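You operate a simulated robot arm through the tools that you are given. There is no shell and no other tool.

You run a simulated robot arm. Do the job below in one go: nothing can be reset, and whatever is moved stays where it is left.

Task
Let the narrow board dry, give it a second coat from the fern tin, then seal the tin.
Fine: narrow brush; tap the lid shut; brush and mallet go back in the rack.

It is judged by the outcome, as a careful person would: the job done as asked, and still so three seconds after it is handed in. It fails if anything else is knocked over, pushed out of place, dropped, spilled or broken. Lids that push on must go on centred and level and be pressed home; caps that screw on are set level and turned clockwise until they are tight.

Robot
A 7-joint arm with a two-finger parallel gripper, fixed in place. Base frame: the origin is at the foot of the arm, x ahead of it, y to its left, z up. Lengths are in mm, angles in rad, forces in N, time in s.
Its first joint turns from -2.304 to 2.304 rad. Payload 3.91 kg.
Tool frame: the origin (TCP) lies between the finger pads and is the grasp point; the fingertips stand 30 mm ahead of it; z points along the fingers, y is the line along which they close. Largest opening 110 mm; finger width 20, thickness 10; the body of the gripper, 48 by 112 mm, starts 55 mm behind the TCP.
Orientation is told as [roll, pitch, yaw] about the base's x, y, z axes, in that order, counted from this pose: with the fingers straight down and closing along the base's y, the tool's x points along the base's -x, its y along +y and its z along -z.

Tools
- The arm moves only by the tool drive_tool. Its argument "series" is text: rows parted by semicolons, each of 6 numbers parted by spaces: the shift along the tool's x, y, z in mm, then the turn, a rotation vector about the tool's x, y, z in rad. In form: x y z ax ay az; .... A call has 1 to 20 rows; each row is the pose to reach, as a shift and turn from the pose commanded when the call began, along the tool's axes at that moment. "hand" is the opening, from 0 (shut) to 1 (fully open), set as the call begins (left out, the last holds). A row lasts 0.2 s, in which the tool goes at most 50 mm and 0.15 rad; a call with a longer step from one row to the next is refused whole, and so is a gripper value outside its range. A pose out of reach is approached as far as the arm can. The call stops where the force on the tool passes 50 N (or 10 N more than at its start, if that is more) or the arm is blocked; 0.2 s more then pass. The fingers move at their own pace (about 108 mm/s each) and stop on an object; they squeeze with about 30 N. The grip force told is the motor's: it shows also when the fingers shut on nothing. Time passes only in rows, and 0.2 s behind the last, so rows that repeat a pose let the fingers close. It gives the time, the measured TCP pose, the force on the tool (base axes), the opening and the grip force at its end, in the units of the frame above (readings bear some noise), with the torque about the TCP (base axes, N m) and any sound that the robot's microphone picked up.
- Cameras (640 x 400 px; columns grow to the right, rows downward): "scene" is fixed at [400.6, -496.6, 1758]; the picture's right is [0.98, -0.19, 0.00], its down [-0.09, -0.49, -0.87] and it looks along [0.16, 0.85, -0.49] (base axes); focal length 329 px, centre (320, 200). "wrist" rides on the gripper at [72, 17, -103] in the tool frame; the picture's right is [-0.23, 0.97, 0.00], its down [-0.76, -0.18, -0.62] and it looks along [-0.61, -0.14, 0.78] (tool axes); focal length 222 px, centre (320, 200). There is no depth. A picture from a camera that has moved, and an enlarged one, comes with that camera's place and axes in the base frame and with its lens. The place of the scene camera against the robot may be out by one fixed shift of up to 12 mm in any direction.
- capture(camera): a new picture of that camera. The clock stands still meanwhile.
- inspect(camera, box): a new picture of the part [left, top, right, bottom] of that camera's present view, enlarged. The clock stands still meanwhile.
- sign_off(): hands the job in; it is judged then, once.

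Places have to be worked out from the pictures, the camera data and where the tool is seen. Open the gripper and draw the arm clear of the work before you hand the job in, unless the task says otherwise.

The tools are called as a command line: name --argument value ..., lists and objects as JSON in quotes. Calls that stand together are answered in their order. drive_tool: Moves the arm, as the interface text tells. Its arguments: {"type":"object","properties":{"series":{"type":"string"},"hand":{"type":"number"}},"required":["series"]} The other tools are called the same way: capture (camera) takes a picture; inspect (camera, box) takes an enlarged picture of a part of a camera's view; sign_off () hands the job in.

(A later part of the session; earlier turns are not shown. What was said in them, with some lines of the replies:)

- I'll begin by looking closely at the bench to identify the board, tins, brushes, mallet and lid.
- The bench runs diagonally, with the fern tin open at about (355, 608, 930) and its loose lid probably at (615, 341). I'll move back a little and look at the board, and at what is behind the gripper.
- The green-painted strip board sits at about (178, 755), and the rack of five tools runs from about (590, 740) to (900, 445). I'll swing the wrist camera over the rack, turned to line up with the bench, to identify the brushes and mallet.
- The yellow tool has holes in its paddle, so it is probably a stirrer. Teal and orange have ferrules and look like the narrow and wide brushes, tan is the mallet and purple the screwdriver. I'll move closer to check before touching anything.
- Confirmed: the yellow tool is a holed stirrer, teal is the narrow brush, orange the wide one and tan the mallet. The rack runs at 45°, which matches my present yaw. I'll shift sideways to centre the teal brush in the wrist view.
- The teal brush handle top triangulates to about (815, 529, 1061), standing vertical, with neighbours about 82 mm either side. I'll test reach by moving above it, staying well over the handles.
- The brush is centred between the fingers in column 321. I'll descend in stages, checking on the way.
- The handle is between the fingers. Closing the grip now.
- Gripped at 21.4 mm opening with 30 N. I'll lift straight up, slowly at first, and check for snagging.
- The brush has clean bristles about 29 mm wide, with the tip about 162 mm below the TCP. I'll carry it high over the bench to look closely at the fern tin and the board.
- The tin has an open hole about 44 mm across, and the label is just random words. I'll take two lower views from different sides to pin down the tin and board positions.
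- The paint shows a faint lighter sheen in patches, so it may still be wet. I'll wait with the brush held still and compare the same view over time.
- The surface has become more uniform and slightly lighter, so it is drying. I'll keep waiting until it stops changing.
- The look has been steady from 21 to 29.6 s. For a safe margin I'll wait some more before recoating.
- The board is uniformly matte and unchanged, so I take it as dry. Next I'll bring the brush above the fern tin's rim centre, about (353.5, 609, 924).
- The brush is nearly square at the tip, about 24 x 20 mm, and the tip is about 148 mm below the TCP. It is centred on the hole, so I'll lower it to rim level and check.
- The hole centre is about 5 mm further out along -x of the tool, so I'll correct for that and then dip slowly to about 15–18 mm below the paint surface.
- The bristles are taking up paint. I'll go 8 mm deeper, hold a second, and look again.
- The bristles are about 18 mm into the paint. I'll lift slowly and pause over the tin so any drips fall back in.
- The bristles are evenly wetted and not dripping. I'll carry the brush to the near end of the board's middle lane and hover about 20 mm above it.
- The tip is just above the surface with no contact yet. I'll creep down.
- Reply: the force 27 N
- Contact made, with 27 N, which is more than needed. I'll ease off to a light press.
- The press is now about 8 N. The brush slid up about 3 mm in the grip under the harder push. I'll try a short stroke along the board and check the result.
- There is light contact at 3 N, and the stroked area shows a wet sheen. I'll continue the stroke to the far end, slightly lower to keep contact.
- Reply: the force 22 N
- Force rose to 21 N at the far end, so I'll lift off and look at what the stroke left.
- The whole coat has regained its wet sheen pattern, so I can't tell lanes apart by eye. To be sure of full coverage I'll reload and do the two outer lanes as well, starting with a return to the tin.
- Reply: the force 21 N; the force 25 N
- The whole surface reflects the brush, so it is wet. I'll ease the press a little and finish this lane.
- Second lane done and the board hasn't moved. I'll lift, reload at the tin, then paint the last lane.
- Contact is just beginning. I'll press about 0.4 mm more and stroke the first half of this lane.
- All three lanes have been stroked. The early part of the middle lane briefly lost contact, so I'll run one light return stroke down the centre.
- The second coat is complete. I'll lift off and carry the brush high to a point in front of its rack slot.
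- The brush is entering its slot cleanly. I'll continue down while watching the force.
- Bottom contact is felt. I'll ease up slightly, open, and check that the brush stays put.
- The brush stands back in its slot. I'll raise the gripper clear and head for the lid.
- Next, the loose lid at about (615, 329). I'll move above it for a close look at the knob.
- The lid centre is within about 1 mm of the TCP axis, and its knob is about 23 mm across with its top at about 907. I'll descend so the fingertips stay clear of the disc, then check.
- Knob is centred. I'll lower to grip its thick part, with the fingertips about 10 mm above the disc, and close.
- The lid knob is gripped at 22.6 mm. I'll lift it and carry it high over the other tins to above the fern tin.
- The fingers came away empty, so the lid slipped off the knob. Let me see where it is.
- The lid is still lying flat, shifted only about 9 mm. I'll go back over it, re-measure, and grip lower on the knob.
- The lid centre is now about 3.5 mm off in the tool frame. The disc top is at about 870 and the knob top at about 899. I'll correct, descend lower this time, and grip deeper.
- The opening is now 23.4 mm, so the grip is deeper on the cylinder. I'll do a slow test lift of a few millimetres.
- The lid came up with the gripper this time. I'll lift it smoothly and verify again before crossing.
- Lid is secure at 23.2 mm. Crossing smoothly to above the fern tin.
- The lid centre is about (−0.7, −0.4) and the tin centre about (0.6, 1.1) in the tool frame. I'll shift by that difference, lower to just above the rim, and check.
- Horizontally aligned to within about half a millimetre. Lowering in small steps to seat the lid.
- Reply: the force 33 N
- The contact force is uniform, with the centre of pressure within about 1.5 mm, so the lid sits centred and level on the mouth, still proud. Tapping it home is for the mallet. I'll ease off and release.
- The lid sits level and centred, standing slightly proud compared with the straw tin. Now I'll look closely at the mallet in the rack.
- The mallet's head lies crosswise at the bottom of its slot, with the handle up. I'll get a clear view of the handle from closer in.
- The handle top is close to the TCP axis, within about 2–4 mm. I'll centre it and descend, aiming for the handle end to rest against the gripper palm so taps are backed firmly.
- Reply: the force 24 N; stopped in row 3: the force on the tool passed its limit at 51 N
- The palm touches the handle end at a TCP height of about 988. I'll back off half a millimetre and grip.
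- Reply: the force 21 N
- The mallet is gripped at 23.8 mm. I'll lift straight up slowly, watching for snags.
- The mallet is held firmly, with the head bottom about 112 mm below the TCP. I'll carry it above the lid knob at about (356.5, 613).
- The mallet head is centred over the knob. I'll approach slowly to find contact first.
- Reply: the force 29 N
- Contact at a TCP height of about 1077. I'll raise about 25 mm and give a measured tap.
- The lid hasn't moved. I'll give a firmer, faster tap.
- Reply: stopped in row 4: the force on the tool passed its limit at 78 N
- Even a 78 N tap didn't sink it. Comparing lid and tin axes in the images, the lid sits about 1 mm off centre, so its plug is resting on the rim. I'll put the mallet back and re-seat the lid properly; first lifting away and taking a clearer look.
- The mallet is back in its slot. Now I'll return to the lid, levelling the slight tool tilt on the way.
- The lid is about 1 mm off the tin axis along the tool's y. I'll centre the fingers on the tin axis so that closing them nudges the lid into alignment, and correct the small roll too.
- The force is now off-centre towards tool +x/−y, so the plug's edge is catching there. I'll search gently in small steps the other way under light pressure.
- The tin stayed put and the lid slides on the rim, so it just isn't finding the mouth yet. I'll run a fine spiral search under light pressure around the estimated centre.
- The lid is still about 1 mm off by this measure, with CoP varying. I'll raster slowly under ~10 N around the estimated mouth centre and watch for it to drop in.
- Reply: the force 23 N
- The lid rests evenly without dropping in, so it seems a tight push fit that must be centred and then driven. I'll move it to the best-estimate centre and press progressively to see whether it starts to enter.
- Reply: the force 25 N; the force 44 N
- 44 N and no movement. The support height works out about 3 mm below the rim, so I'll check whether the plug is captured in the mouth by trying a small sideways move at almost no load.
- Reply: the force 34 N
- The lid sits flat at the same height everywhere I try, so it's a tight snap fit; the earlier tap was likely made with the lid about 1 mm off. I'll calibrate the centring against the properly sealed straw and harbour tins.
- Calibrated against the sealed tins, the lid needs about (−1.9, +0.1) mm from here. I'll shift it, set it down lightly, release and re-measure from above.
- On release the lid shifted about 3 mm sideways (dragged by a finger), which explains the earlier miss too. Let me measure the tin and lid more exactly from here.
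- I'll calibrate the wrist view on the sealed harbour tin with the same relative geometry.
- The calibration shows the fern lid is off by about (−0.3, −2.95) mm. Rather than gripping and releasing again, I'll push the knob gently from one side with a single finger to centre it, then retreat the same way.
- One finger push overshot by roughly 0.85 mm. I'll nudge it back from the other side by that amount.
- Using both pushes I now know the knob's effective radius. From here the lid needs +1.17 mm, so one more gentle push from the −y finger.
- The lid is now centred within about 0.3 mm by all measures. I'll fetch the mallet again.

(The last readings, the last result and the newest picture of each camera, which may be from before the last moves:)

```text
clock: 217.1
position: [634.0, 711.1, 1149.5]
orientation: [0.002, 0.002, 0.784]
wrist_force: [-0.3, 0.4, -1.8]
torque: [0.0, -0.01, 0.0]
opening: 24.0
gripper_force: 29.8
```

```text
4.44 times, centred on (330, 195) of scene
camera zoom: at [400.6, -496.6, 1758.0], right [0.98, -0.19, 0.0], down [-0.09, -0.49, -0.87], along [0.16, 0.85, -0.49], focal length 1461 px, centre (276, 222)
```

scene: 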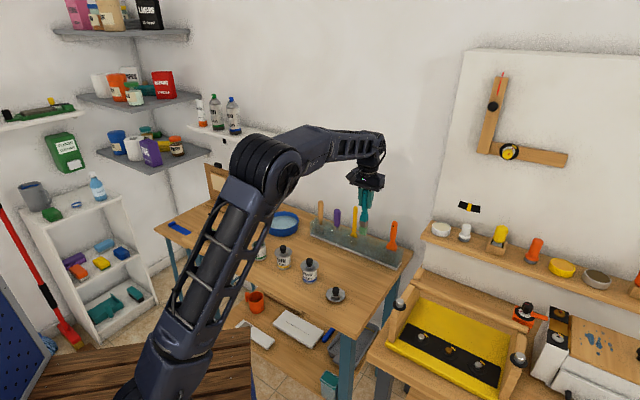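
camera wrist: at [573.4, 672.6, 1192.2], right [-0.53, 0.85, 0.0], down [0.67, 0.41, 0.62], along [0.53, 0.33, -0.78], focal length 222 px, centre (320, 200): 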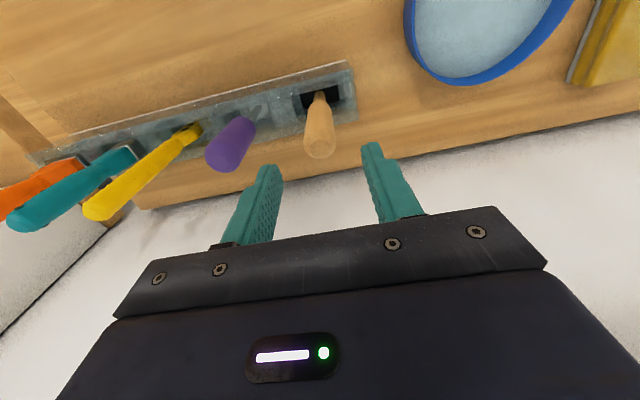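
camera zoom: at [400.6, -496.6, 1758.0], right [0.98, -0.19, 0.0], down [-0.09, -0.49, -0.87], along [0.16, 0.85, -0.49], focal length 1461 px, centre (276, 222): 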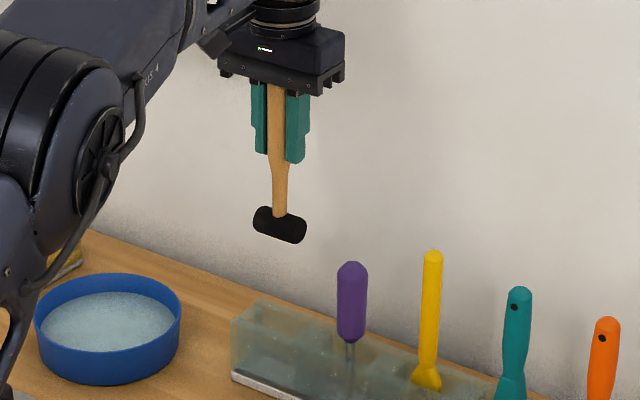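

Mallet is in hand again. Carrying it back above the knob.

drive_tool --series "9 4 0 0 0 0; 27 13 0 0 0 0; 54 26 0 0 0 0; 86 41 0 0 0 0; 118 56 0 0 0 0; 150 72 0 0 0 0; 182 87 0 0 0 0; 213 102 0 0 0 0; 237 113 0 0 0 0; 255 122 0 0 0 0; 263 126 0 0 0 0; 265.4 127 0 0 0 0; 265.4 127 30 0 0 0; 265.4 127 55 0 0 0; 265.4 127 60 0 0 0; 265.4 127 60 0 0 0" --hand 0

inspect --camera "wrist" --box '[250, 50, 390, 150]'

inspect --camera "scene" --box '[240, 220, 280, 265]'

```text
clock: 220.5
position: [355.2, 614.6, 1090.5]
orientation: [0.003, 0.003, 0.783]
wrist_force: [0.1, 0.6, -3.0]
torque: [0.02, 0.01, -0.02]
opening: 23.7
gripper_force: 30.3
```

```text
4.00 times, centred on (320, 100) of wrist
camera zoom: at [293.5, 573.2, 1194.1], right [-0.53, 0.85, 0.0], down [0.67, 0.41, 0.62], along [0.53, 0.33, -0.78], focal length 888 px, centre (320, 600)
```

zoom: 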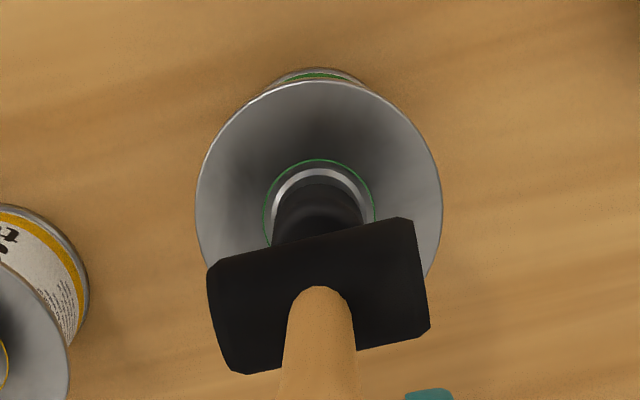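

```text
8.89 times, centred on (260, 242) of scene
camera zoom: at [400.6, -496.6, 1758.0], right [0.98, -0.19, 0.0], down [-0.09, -0.49, -0.87], along [0.16, 0.85, -0.49], focal length 2922 px, centre (853, -178)
```

zoom: 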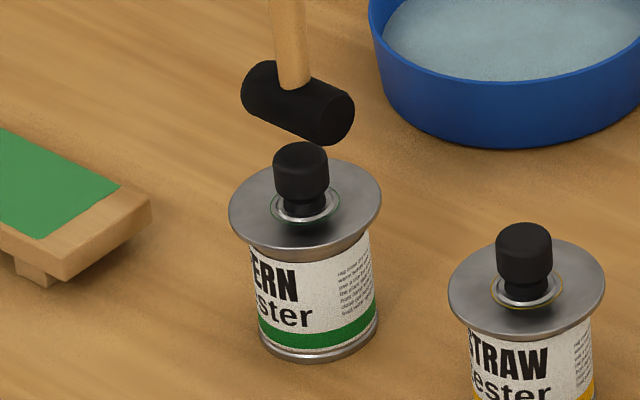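

Aligned. I'll give a brisk centred tap.

drive_tool --series "0 0 -15 0 0 0; 0 0 -27 0 0 0; 0 0 -27 0 0 0; 0 0 22 0 0 0; 0 0 22 0 0 0" --hand 0

inspect --camera "scene" --box '[245, 225, 275, 260]'

```text
clock: 221.7
position: [356.4, 615.5, 1071.7]
orientation: [0.006, -0.006, 0.783]
wrist_force: [1.2, -7.2, 44.0]
torque: [-1.11, -0.2, -0.01]
opening: 23.7
gripper_force: 29.5
```

```text
11.43 times, centred on (260, 242) of scene
camera zoom: at [400.6, -496.6, 1758.0], right [0.98, -0.19, 0.0], down [-0.09, -0.49, -0.87], along [0.16, 0.85, -0.49], focal length 3757 px, centre (1006, -286)
```

zoom: 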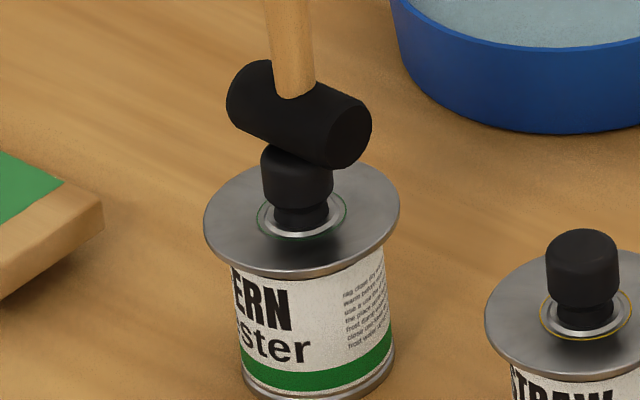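

The lid has gone down about 5 mm. I'll lift off and check how it sits.

drive_tool --series "0 0 -8 0 0 0; 0 0 -30 0 0 0; 0 0 -40 0 0 0; 0 0 -40 0 0 0" --hand 0

inspect --camera "scene" --box '[250, 236, 274, 264]'

inspect --camera "scene" --box '[250, 232, 302, 272]'

inspect --camera "wrist" --box '[250, 50, 390, 150]'

```text
clock: 222.7
position: [357.2, 613.4, 1109.7]
orientation: [0.001, 0.004, 0.783]
wrist_force: [0.5, 1.2, -3.5]
torque: [0.01, -0.01, 0.0]
opening: 23.8
gripper_force: 30.2
```

```text
14.29 times, centred on (262, 250) of scene
camera zoom: at [400.6, -496.6, 1758.0], right [0.98, -0.19, 0.0], down [-0.09, -0.49, -0.87], along [0.16, 0.85, -0.49], focal length 4696 px, centre (1149, -514)
```

zoom: 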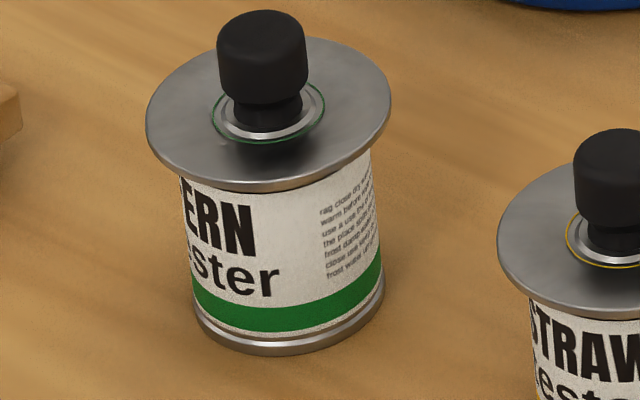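

```text
10.00 times, centred on (276, 252) of scene
camera zoom: at [400.6, -496.6, 1758.0], right [0.98, -0.19, 0.0], down [-0.09, -0.49, -0.87], along [0.16, 0.85, -0.49], focal length 3287 px, centre (760, -320)
```

zoom: 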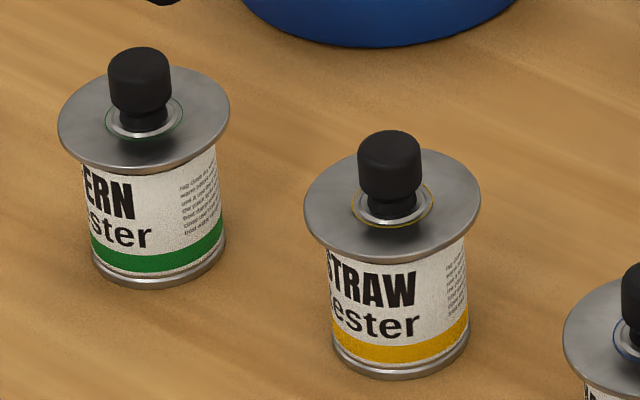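

```text
4.00 times, centred on (320, 100) of wrist
camera zoom: at [294.3, 573.4, 1212.5], right [-0.53, 0.85, 0.0], down [0.67, 0.41, 0.62], along [0.53, 0.33, -0.78], focal length 888 px, centre (320, 600)
```

zoom: 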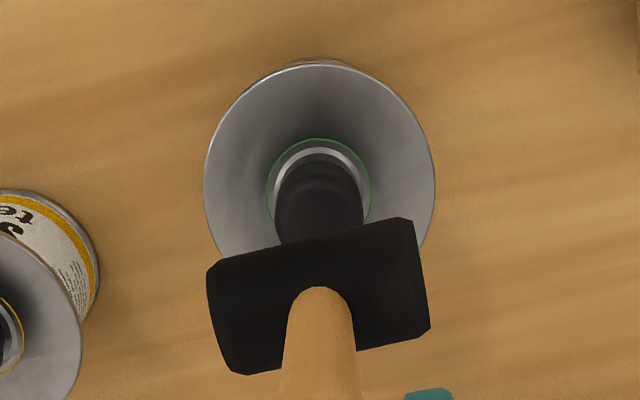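

The lid is nearly home, comparable to the straw tin. I'll tap again to be sure it's fully pressed down.

drive_tool --series "0 0 46 0 0 0; 0 0 46 0 0 0; 0 0 46 0 0 0" --hand 0

inspect --camera "scene" --box '[250, 236, 274, 264]'

```text
clock: 223.1
position: [356.6, 614.6, 1072.1]
orientation: [0.006, -0.003, 0.781]
wrist_force: [-1.4, -3.3, 8.8]
torque: [-0.37, 0.09, -0.03]
opening: 23.7
gripper_force: 30.2
stopped in row 2: the force on the tool passed its limit at 131 N (the readings are from after the stop); the commanded pose is now the measured one
```

```text
14.29 times, centred on (262, 250) of scene
camera zoom: at [400.6, -496.6, 1758.0], right [0.98, -0.19, 0.0], down [-0.09, -0.49, -0.87], along [0.16, 0.85, -0.49], focal length 4696 px, centre (1149, -514)
```

zoom: 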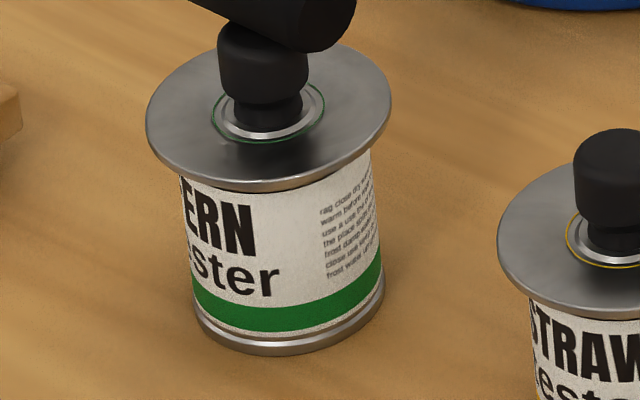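

A 131 N tap no longer moves it and the total drop of 5.5 mm matches the sealed tins, so the lid is home. I'll carry the mallet back to the rack.

drive_tool --series "0 0 -15 0 0 0; 0 0 -40 0 0 0; 0 0 -77.4 0 0 0; -20 -10 -77.4 0 0 0; -50 -24 -77.4 0 0 0; -85 -41 -77.4 0 0 0; -120 -58 -77.4 0 0 0; -155 -75 -77.4 0 0 0; -190 -92 -77.4 0 0 0; -220 -106 -77.4 0 0 0; -245 -118 -77.4 0 0 0; -258 -125 -77.4 0 0 0; -264.5 -127.8 -77.4 0 0 0; -264.5 -127.8 -77.4 0 0 0; -264.5 -127.8 -77.4 0 0 0" --hand 0

inspect --camera "wrist" --box '[220, 90, 420, 240]'

inspect --camera "scene" --box '[300, 150, 360, 240]'

```text
clock: 226.3
position: [635.2, 710.2, 1148.5]
orientation: [0.004, -0.001, 0.782]
wrist_force: [-0.3, -0.9, -3.5]
torque: [0.02, -0.04, -0.03]
opening: 23.4
gripper_force: 29.9
```

```text
2.67 times, centred on (320, 165) of wrist
camera zoom: at [572.5, 669.9, 1252.2], right [-0.53, 0.85, 0.0], down [0.67, 0.41, 0.62], along [0.53, 0.33, -0.78], focal length 592 px, centre (320, 293)
```

zoom: 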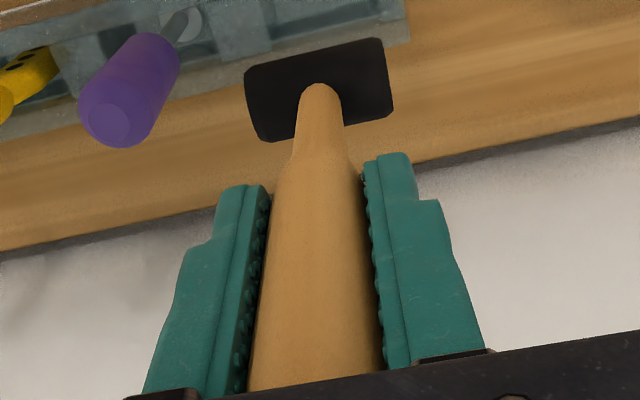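

```text
4.44 times, centred on (330, 195) of scene
camera zoom: at [400.6, -496.6, 1758.0], right [0.98, -0.19, 0.0], down [-0.09, -0.49, -0.87], along [0.16, 0.85, -0.49], focal length 1461 px, centre (276, 222)
```

zoom: 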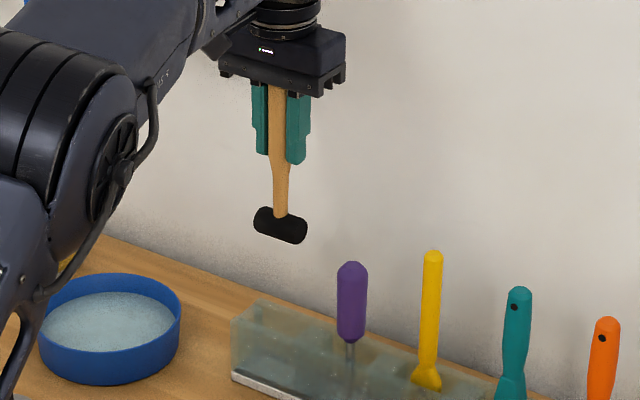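

The view matches the pick-up reference, so I'll lower the mallet into its slot.

drive_tool --series "0 0 25 0 0 0; 0 0 50 0 0 0; 0 0 75 0 0 0; 0 0 95 0 0 0; 0 0 110 0 0 0; 0 0 124 0 0 0; 0 0 124 0 0 0" --hand 0

inspect --camera "wrist" --box '[220, 90, 420, 240]'

inspect --camera "scene" --box '[300, 180, 360, 240]'

```text
clock: 227.9
position: [635.2, 712.4, 1024.2]
orientation: [0.003, -0.003, 0.782]
wrist_force: [0.7, 0.3, -3.3]
torque: [0.01, 0.01, -0.03]
opening: 23.6
gripper_force: 30.1
```

```text
2.67 times, centred on (320, 165) of wrist
camera zoom: at [572.3, 670.6, 1128.5], right [-0.53, 0.85, 0.0], down [0.67, 0.41, 0.62], along [0.53, 0.33, -0.78], focal length 592 px, centre (320, 293)
```

zoom: 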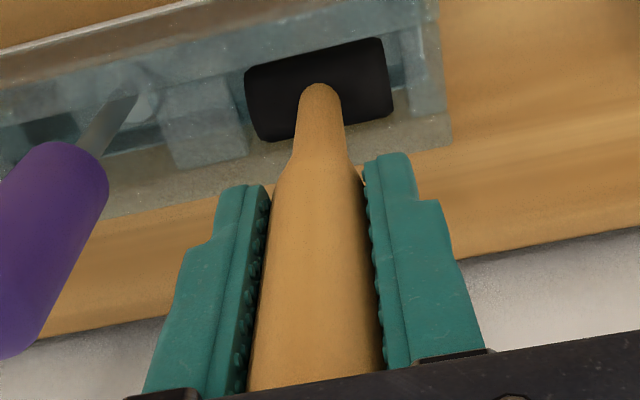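

```text
6.67 times, centred on (330, 210) of scene
camera zoom: at [400.6, -496.6, 1758.0], right [0.98, -0.19, 0.0], down [-0.09, -0.49, -0.87], along [0.16, 0.85, -0.49], focal length 2192 px, centre (253, 133)
```

zoom: 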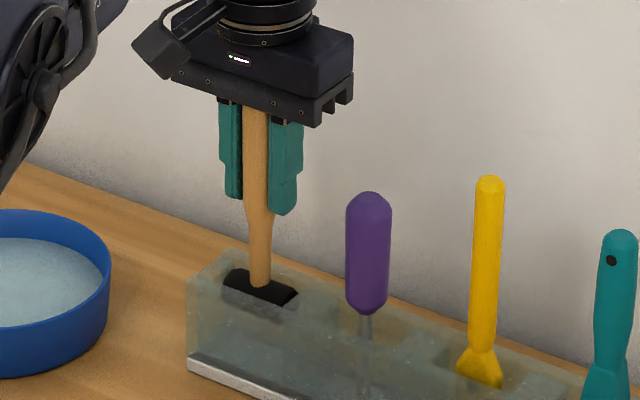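

drive_tool --series "0 0 10 0 0 0; 0 0 20 0 0 0; 0 0 28 0 0 0; 0 0 32 0 0 0; 0 0 32 0 0 0" --hand 0

drive_tool --series "0 0 1 0 0 0; 0 0 2 0 0 0; 0 0 2 0 0 0" --hand 0

```text
clock: 229.1
position: [634.9, 711.6, 992.4]
orientation: [0.005, -0.002, 0.782]
wrist_force: [0.4, -0.9, -2.5]
torque: [0.0, -0.01, 0.04]
opening: 23.6
gripper_force: 29.9
```

```text
clock: 229.9
position: [635.8, 711.2, 991.9]
orientation: [0.005, -0.001, 0.782]
wrist_force: [-0.1, 0.5, -3.9]
torque: [-0.01, 0.0, -0.01]
opening: 23.6
gripper_force: 29.9
```

drive_tool --series "0 0 0.8 0 0 0; 0 0 1.5 0 0 0; 0 0 1.5 0 0 0" --hand 0

drive_tool --series "0 0 0.6 0 0 0; 0 0 0.6 0 0 0" --hand 0

```text
clock: 230.7
position: [635.5, 710.6, 989.1]
orientation: [0.003, -0.001, 0.783]
wrist_force: [-0.4, -0.5, -3.4]
torque: [0.0, -0.01, -0.03]
opening: 23.4
gripper_force: 29.9
```

```text
clock: 231.3
position: [635.3, 712.0, 989.1]
orientation: [0.004, -0.004, 0.783]
wrist_force: [0.2, 0.0, -3.1]
torque: [-0.01, 0.01, 0.06]
opening: 23.6
gripper_force: 29.4
```

drive_tool --series "0 0 0.7 0 0 0; 0 0 0.7 0 0 0" --hand 0

drive_tool --series "0 0 0.6 0 0 0; 0 0 0.6 0 0 0" --hand 0

```text
clock: 231.9
position: [634.7, 711.2, 989.2]
orientation: [0.002, -0.002, 0.784]
wrist_force: [-1.2, -3.2, 5.2]
torque: [-0.48, 0.0, -0.06]
opening: 23.7
gripper_force: 30.1
```

```text
clock: 232.5
position: [634.0, 711.6, 989.2]
orientation: [0.003, -0.004, 0.781]
wrist_force: [-1.3, -1.7, 13.1]
torque: [-0.55, -0.1, -0.06]
opening: 23.8
gripper_force: 30.0
```

The mallet has bottomed in the slot. Ease off, release and rise.

drive_tool --series "0 0 -0.8 0 0 0; 0 0 -0.8 0 0 0" --hand 0

drive_tool --series "0 0 0 0 0 0; 0 0 0 0 0 0; 0 0 0 0 0 0" --hand 0.5

drive_tool --series "0 0 -10 0 0 0; 0 0 -30 0 0 0; 0 0 -60 0 0 0; 0 0 -100 0 0 0; 0 0 -140 0 0 0; 0 0 -180 0 0 0" --hand 0.5

inspect --camera "scene" --box '[300, 180, 420, 275]'

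```text
clock: 233.1
position: [635.2, 712.9, 989.6]
orientation: [0.005, 0.0, 0.782]
wrist_force: [0.6, 1.5, 8.8]
torque: [-0.02, -0.47, 0.03]
opening: 23.7
gripper_force: 29.5
```

```text
clock: 233.9
position: [635.2, 712.3, 989.4]
orientation: [0.004, -0.001, 0.781]
wrist_force: [-1.5, 1.2, 10.8]
torque: [-0.09, -0.04, 0.0]
opening: 55.2
gripper_force: 0.1
```

```text
clock: 235.3
position: [634.8, 711.4, 1167.7]
orientation: [0.004, 0.0, 0.782]
wrist_force: [-1.1, 0.5, -0.6]
torque: [-0.04, 0.03, 0.02]
opening: 54.9
gripper_force: 0.0
```

```text
4.21 times, centred on (360, 228) of scene
camera zoom: at [400.6, -496.6, 1758.0], right [0.98, -0.19, 0.0], down [-0.09, -0.49, -0.87], along [0.16, 0.85, -0.49], focal length 1384 px, centre (152, 84)
```

zoom: 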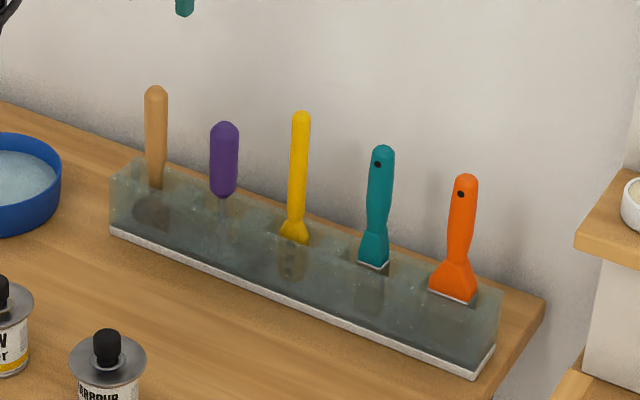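

Both tools are in the rack. Now a final close look at the sealed tin and the board.

drive_tool --series "20 9 0 0 0 0; 58 27 0 0 0 0; 98 46 0 0 0 0; 138 65 0 0 0 0; 178 84 0 0 0 0; 218 103 0 0 0 0; 250 118 0 0 0 0; 264.5 127 0 0 0 0; 264.5 127 40 0 0 0; 264.5 127 84 0 0 0; 264.5 127 84 0 0 0" --hand 0.5

inspect --camera "wrist" --box '[240, 60, 400, 160]'

inspect --camera "scene" --box '[250, 236, 274, 264]'

inspect --camera "scene" --box '[250, 232, 302, 272]'

```text
clock: 237.7
position: [359.0, 614.8, 1083.8]
orientation: [0.003, -0.002, 0.781]
wrist_force: [-0.4, 0.0, 0.6]
torque: [0.04, 0.01, 0.0]
opening: 55.1
gripper_force: 0.1
```

```text
4.00 times, centred on (320, 110) of wrist
camera zoom: at [294.7, 573.9, 1188.0], right [-0.53, 0.85, 0.0], down [0.67, 0.41, 0.62], along [0.53, 0.33, -0.78], focal length 888 px, centre (320, 560)
```

zoom: 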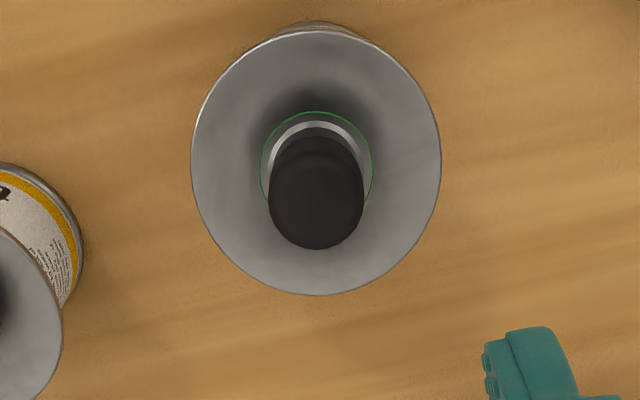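

```text
14.29 times, centred on (262, 250) of scene
camera zoom: at [400.6, -496.6, 1758.0], right [0.98, -0.19, 0.0], down [-0.09, -0.49, -0.87], along [0.16, 0.85, -0.49], focal length 4696 px, centre (1149, -514)
```

zoom: 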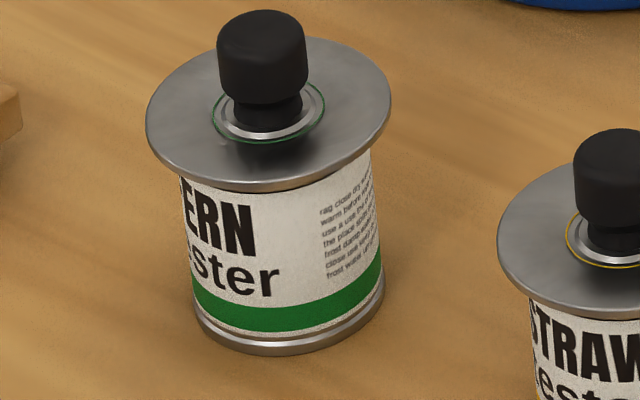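

```text
10.00 times, centred on (276, 252) of scene
camera zoom: at [400.6, -496.6, 1758.0], right [0.98, -0.19, 0.0], down [-0.09, -0.49, -0.87], along [0.16, 0.85, -0.49], focal length 3287 px, centre (760, -320)
```

zoom: 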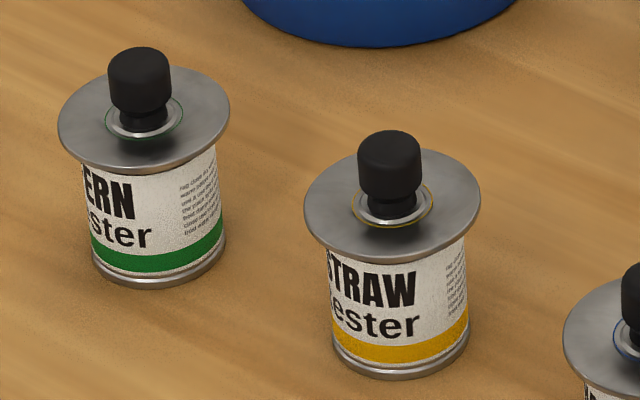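

inspect --camera "scene" --box '[195, 222, 245, 254]'

inspect --camera "wrist" --box '[400, 0, 640, 130]'

capture --camera "scene"

```text
12.50 times, centred on (220, 238) of scene
camera zoom: at [400.6, -496.6, 1758.0], right [0.98, -0.19, 0.0], down [-0.09, -0.49, -0.87], along [0.16, 0.85, -0.49], focal length 4109 px, centre (1570, -275)
```

zoom: 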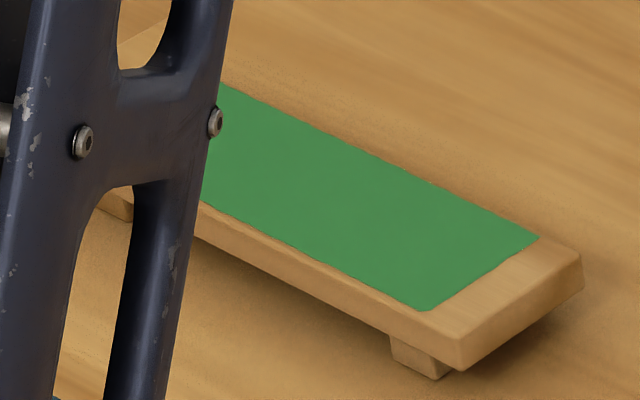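

```text
2.67 times, centred on (520, 65) of wrist
camera zoom: at [294.7, 573.9, 1188.0], right [-0.53, 0.85, 0.0], down [0.67, 0.41, 0.62], along [0.53, 0.33, -0.78], focal length 592 px, centre (-213, 560)
```

zoom: 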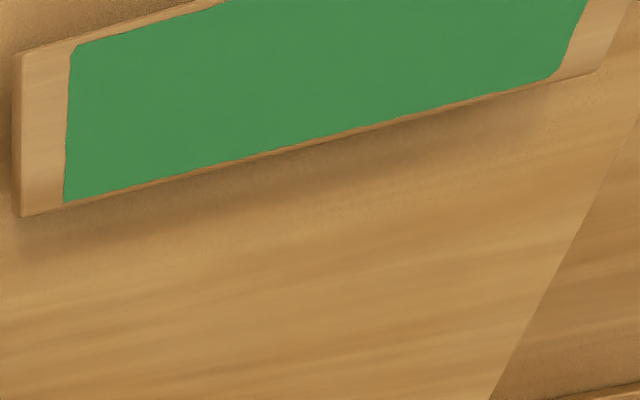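

```text
taken
```

scene: 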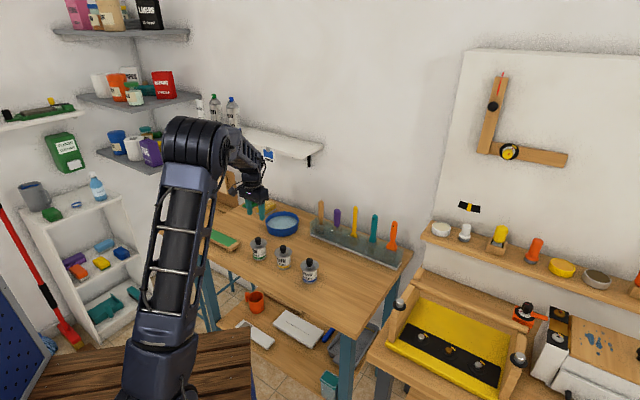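

The tin lid is level, centred and down to the same height as the sealed tins. The board's second coat is even, and nothing else has moved. I'll open the gripper and draw the arm clear.

drive_tool --series "0 0 -45 0 0 0; 0 0 -90 0 0 0; 0 0 -135 0 0 0; 0 0 -180 0 0 0; 35 0 -210 0 0 0; 75 0 -230 0 0 0; 115 0 -245 0 0 0; 155 0 -255 0 0 0; 195 0 -260 0 0 0; 195 0 -260 0 0 0" --hand 1

capture --camera "scene"

inspect --camera "scene" --box '[150, 170, 420, 320]'

```text
clock: 239.9
position: [219.0, 475.0, 1345.0]
orientation: [0.004, 0.0, 0.782]
wrist_force: [-0.1, -0.3, -0.6]
torque: [-0.01, 0.0, -0.02]
opening: 110.1
gripper_force: 0.0
```

```text
taken
```

scene: 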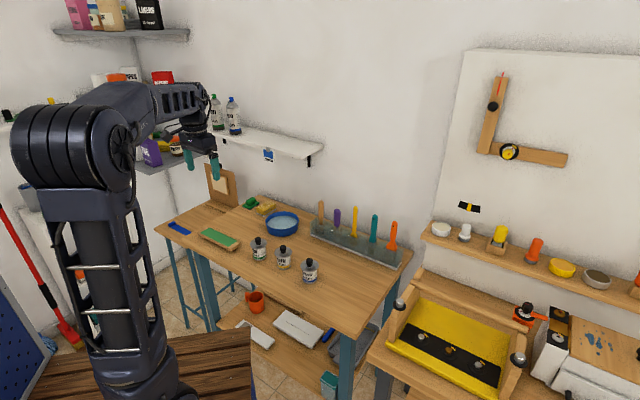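

```text
2.37 times, centred on (285, 245) of scene
camera zoom: at [400.6, -496.6, 1758.0], right [0.98, -0.19, 0.0], down [-0.09, -0.49, -0.87], along [0.16, 0.85, -0.49], focal length 779 px, centre (403, 93)
```

zoom: 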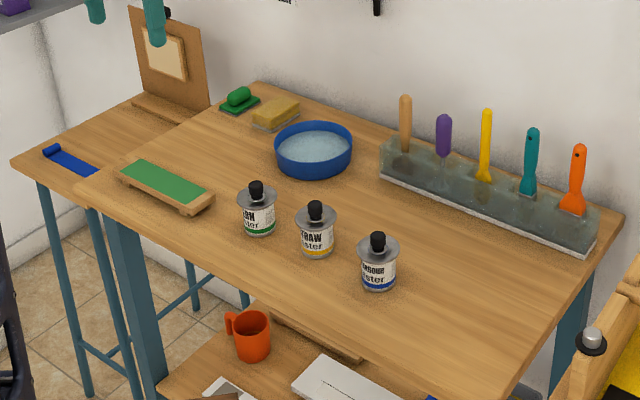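

inspect --camera "scene" --box '[195, 222, 245, 254]'

inspect --camera "scene" --box '[240, 232, 330, 290]'

```text
12.50 times, centred on (220, 238) of scene
camera zoom: at [400.6, -496.6, 1758.0], right [0.98, -0.19, 0.0], down [-0.09, -0.49, -0.87], along [0.16, 0.85, -0.49], focal length 4109 px, centre (1570, -275)
```

zoom: 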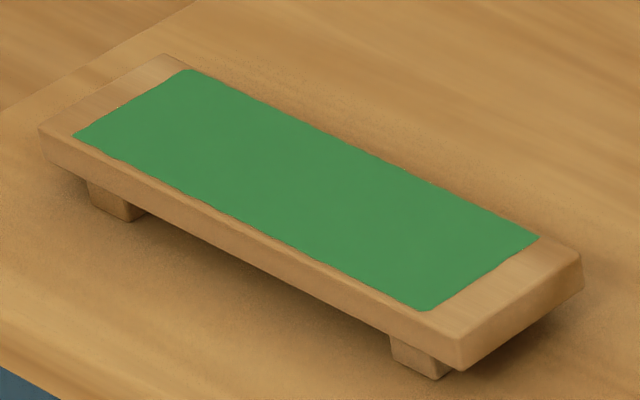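

```text
6.90 times, centred on (285, 261) of scene
camera zoom: at [400.6, -496.6, 1758.0], right [0.98, -0.19, 0.0], down [-0.09, -0.49, -0.87], along [0.16, 0.85, -0.49], focal length 2267 px, centre (561, -221)
```

zoom: 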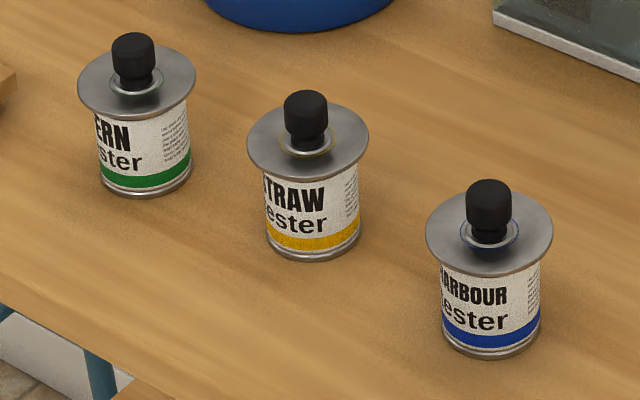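

The board is evenly coated, the fern tin is sealed level with its neighbours, and the brush and mallet are back in the rack. The gripper is open and the arm is clear, so I'm handing in.

sign_off

```text
The job is handed in.
```

The narrow board has its second coat, the fern tin is sealed, and the narrow brush and mallet are back in their rack slots. I've handed the job in but have had no verdict yet.

- **Drying:** the wet sheen on the first coat was gone by about 21 s. I waited until about 53 s before putting the brush to the board.
- **Second coat:** I painted three lengthwise lanes with the narrow teal brush, reloading from the fern tin for each. A return pass down the middle covered a spot where the brush had briefly lost contact. The sheen didn't show individual strokes, so I judged coverage from where the brush went. The finish looked even and matte at the end.
- **Lid:**
  - On the first lift the lid slipped out of the gripper. It dropped a short way back onto the bench, landed flat and slid about 9 mm.
  - The first taps did nothing because the lid was about 1 mm off centre, so I put the mallet back, re-centred the lid and tapped again.
  - It then went down about 5.5 mm, and a harder tap moved it no further. It sits level, centred and at the same height as the straw and harbour lids.

In the final pictures nothing else looks moved, spilled or knocked over. The gripper is open and the arm is clear of the bench.
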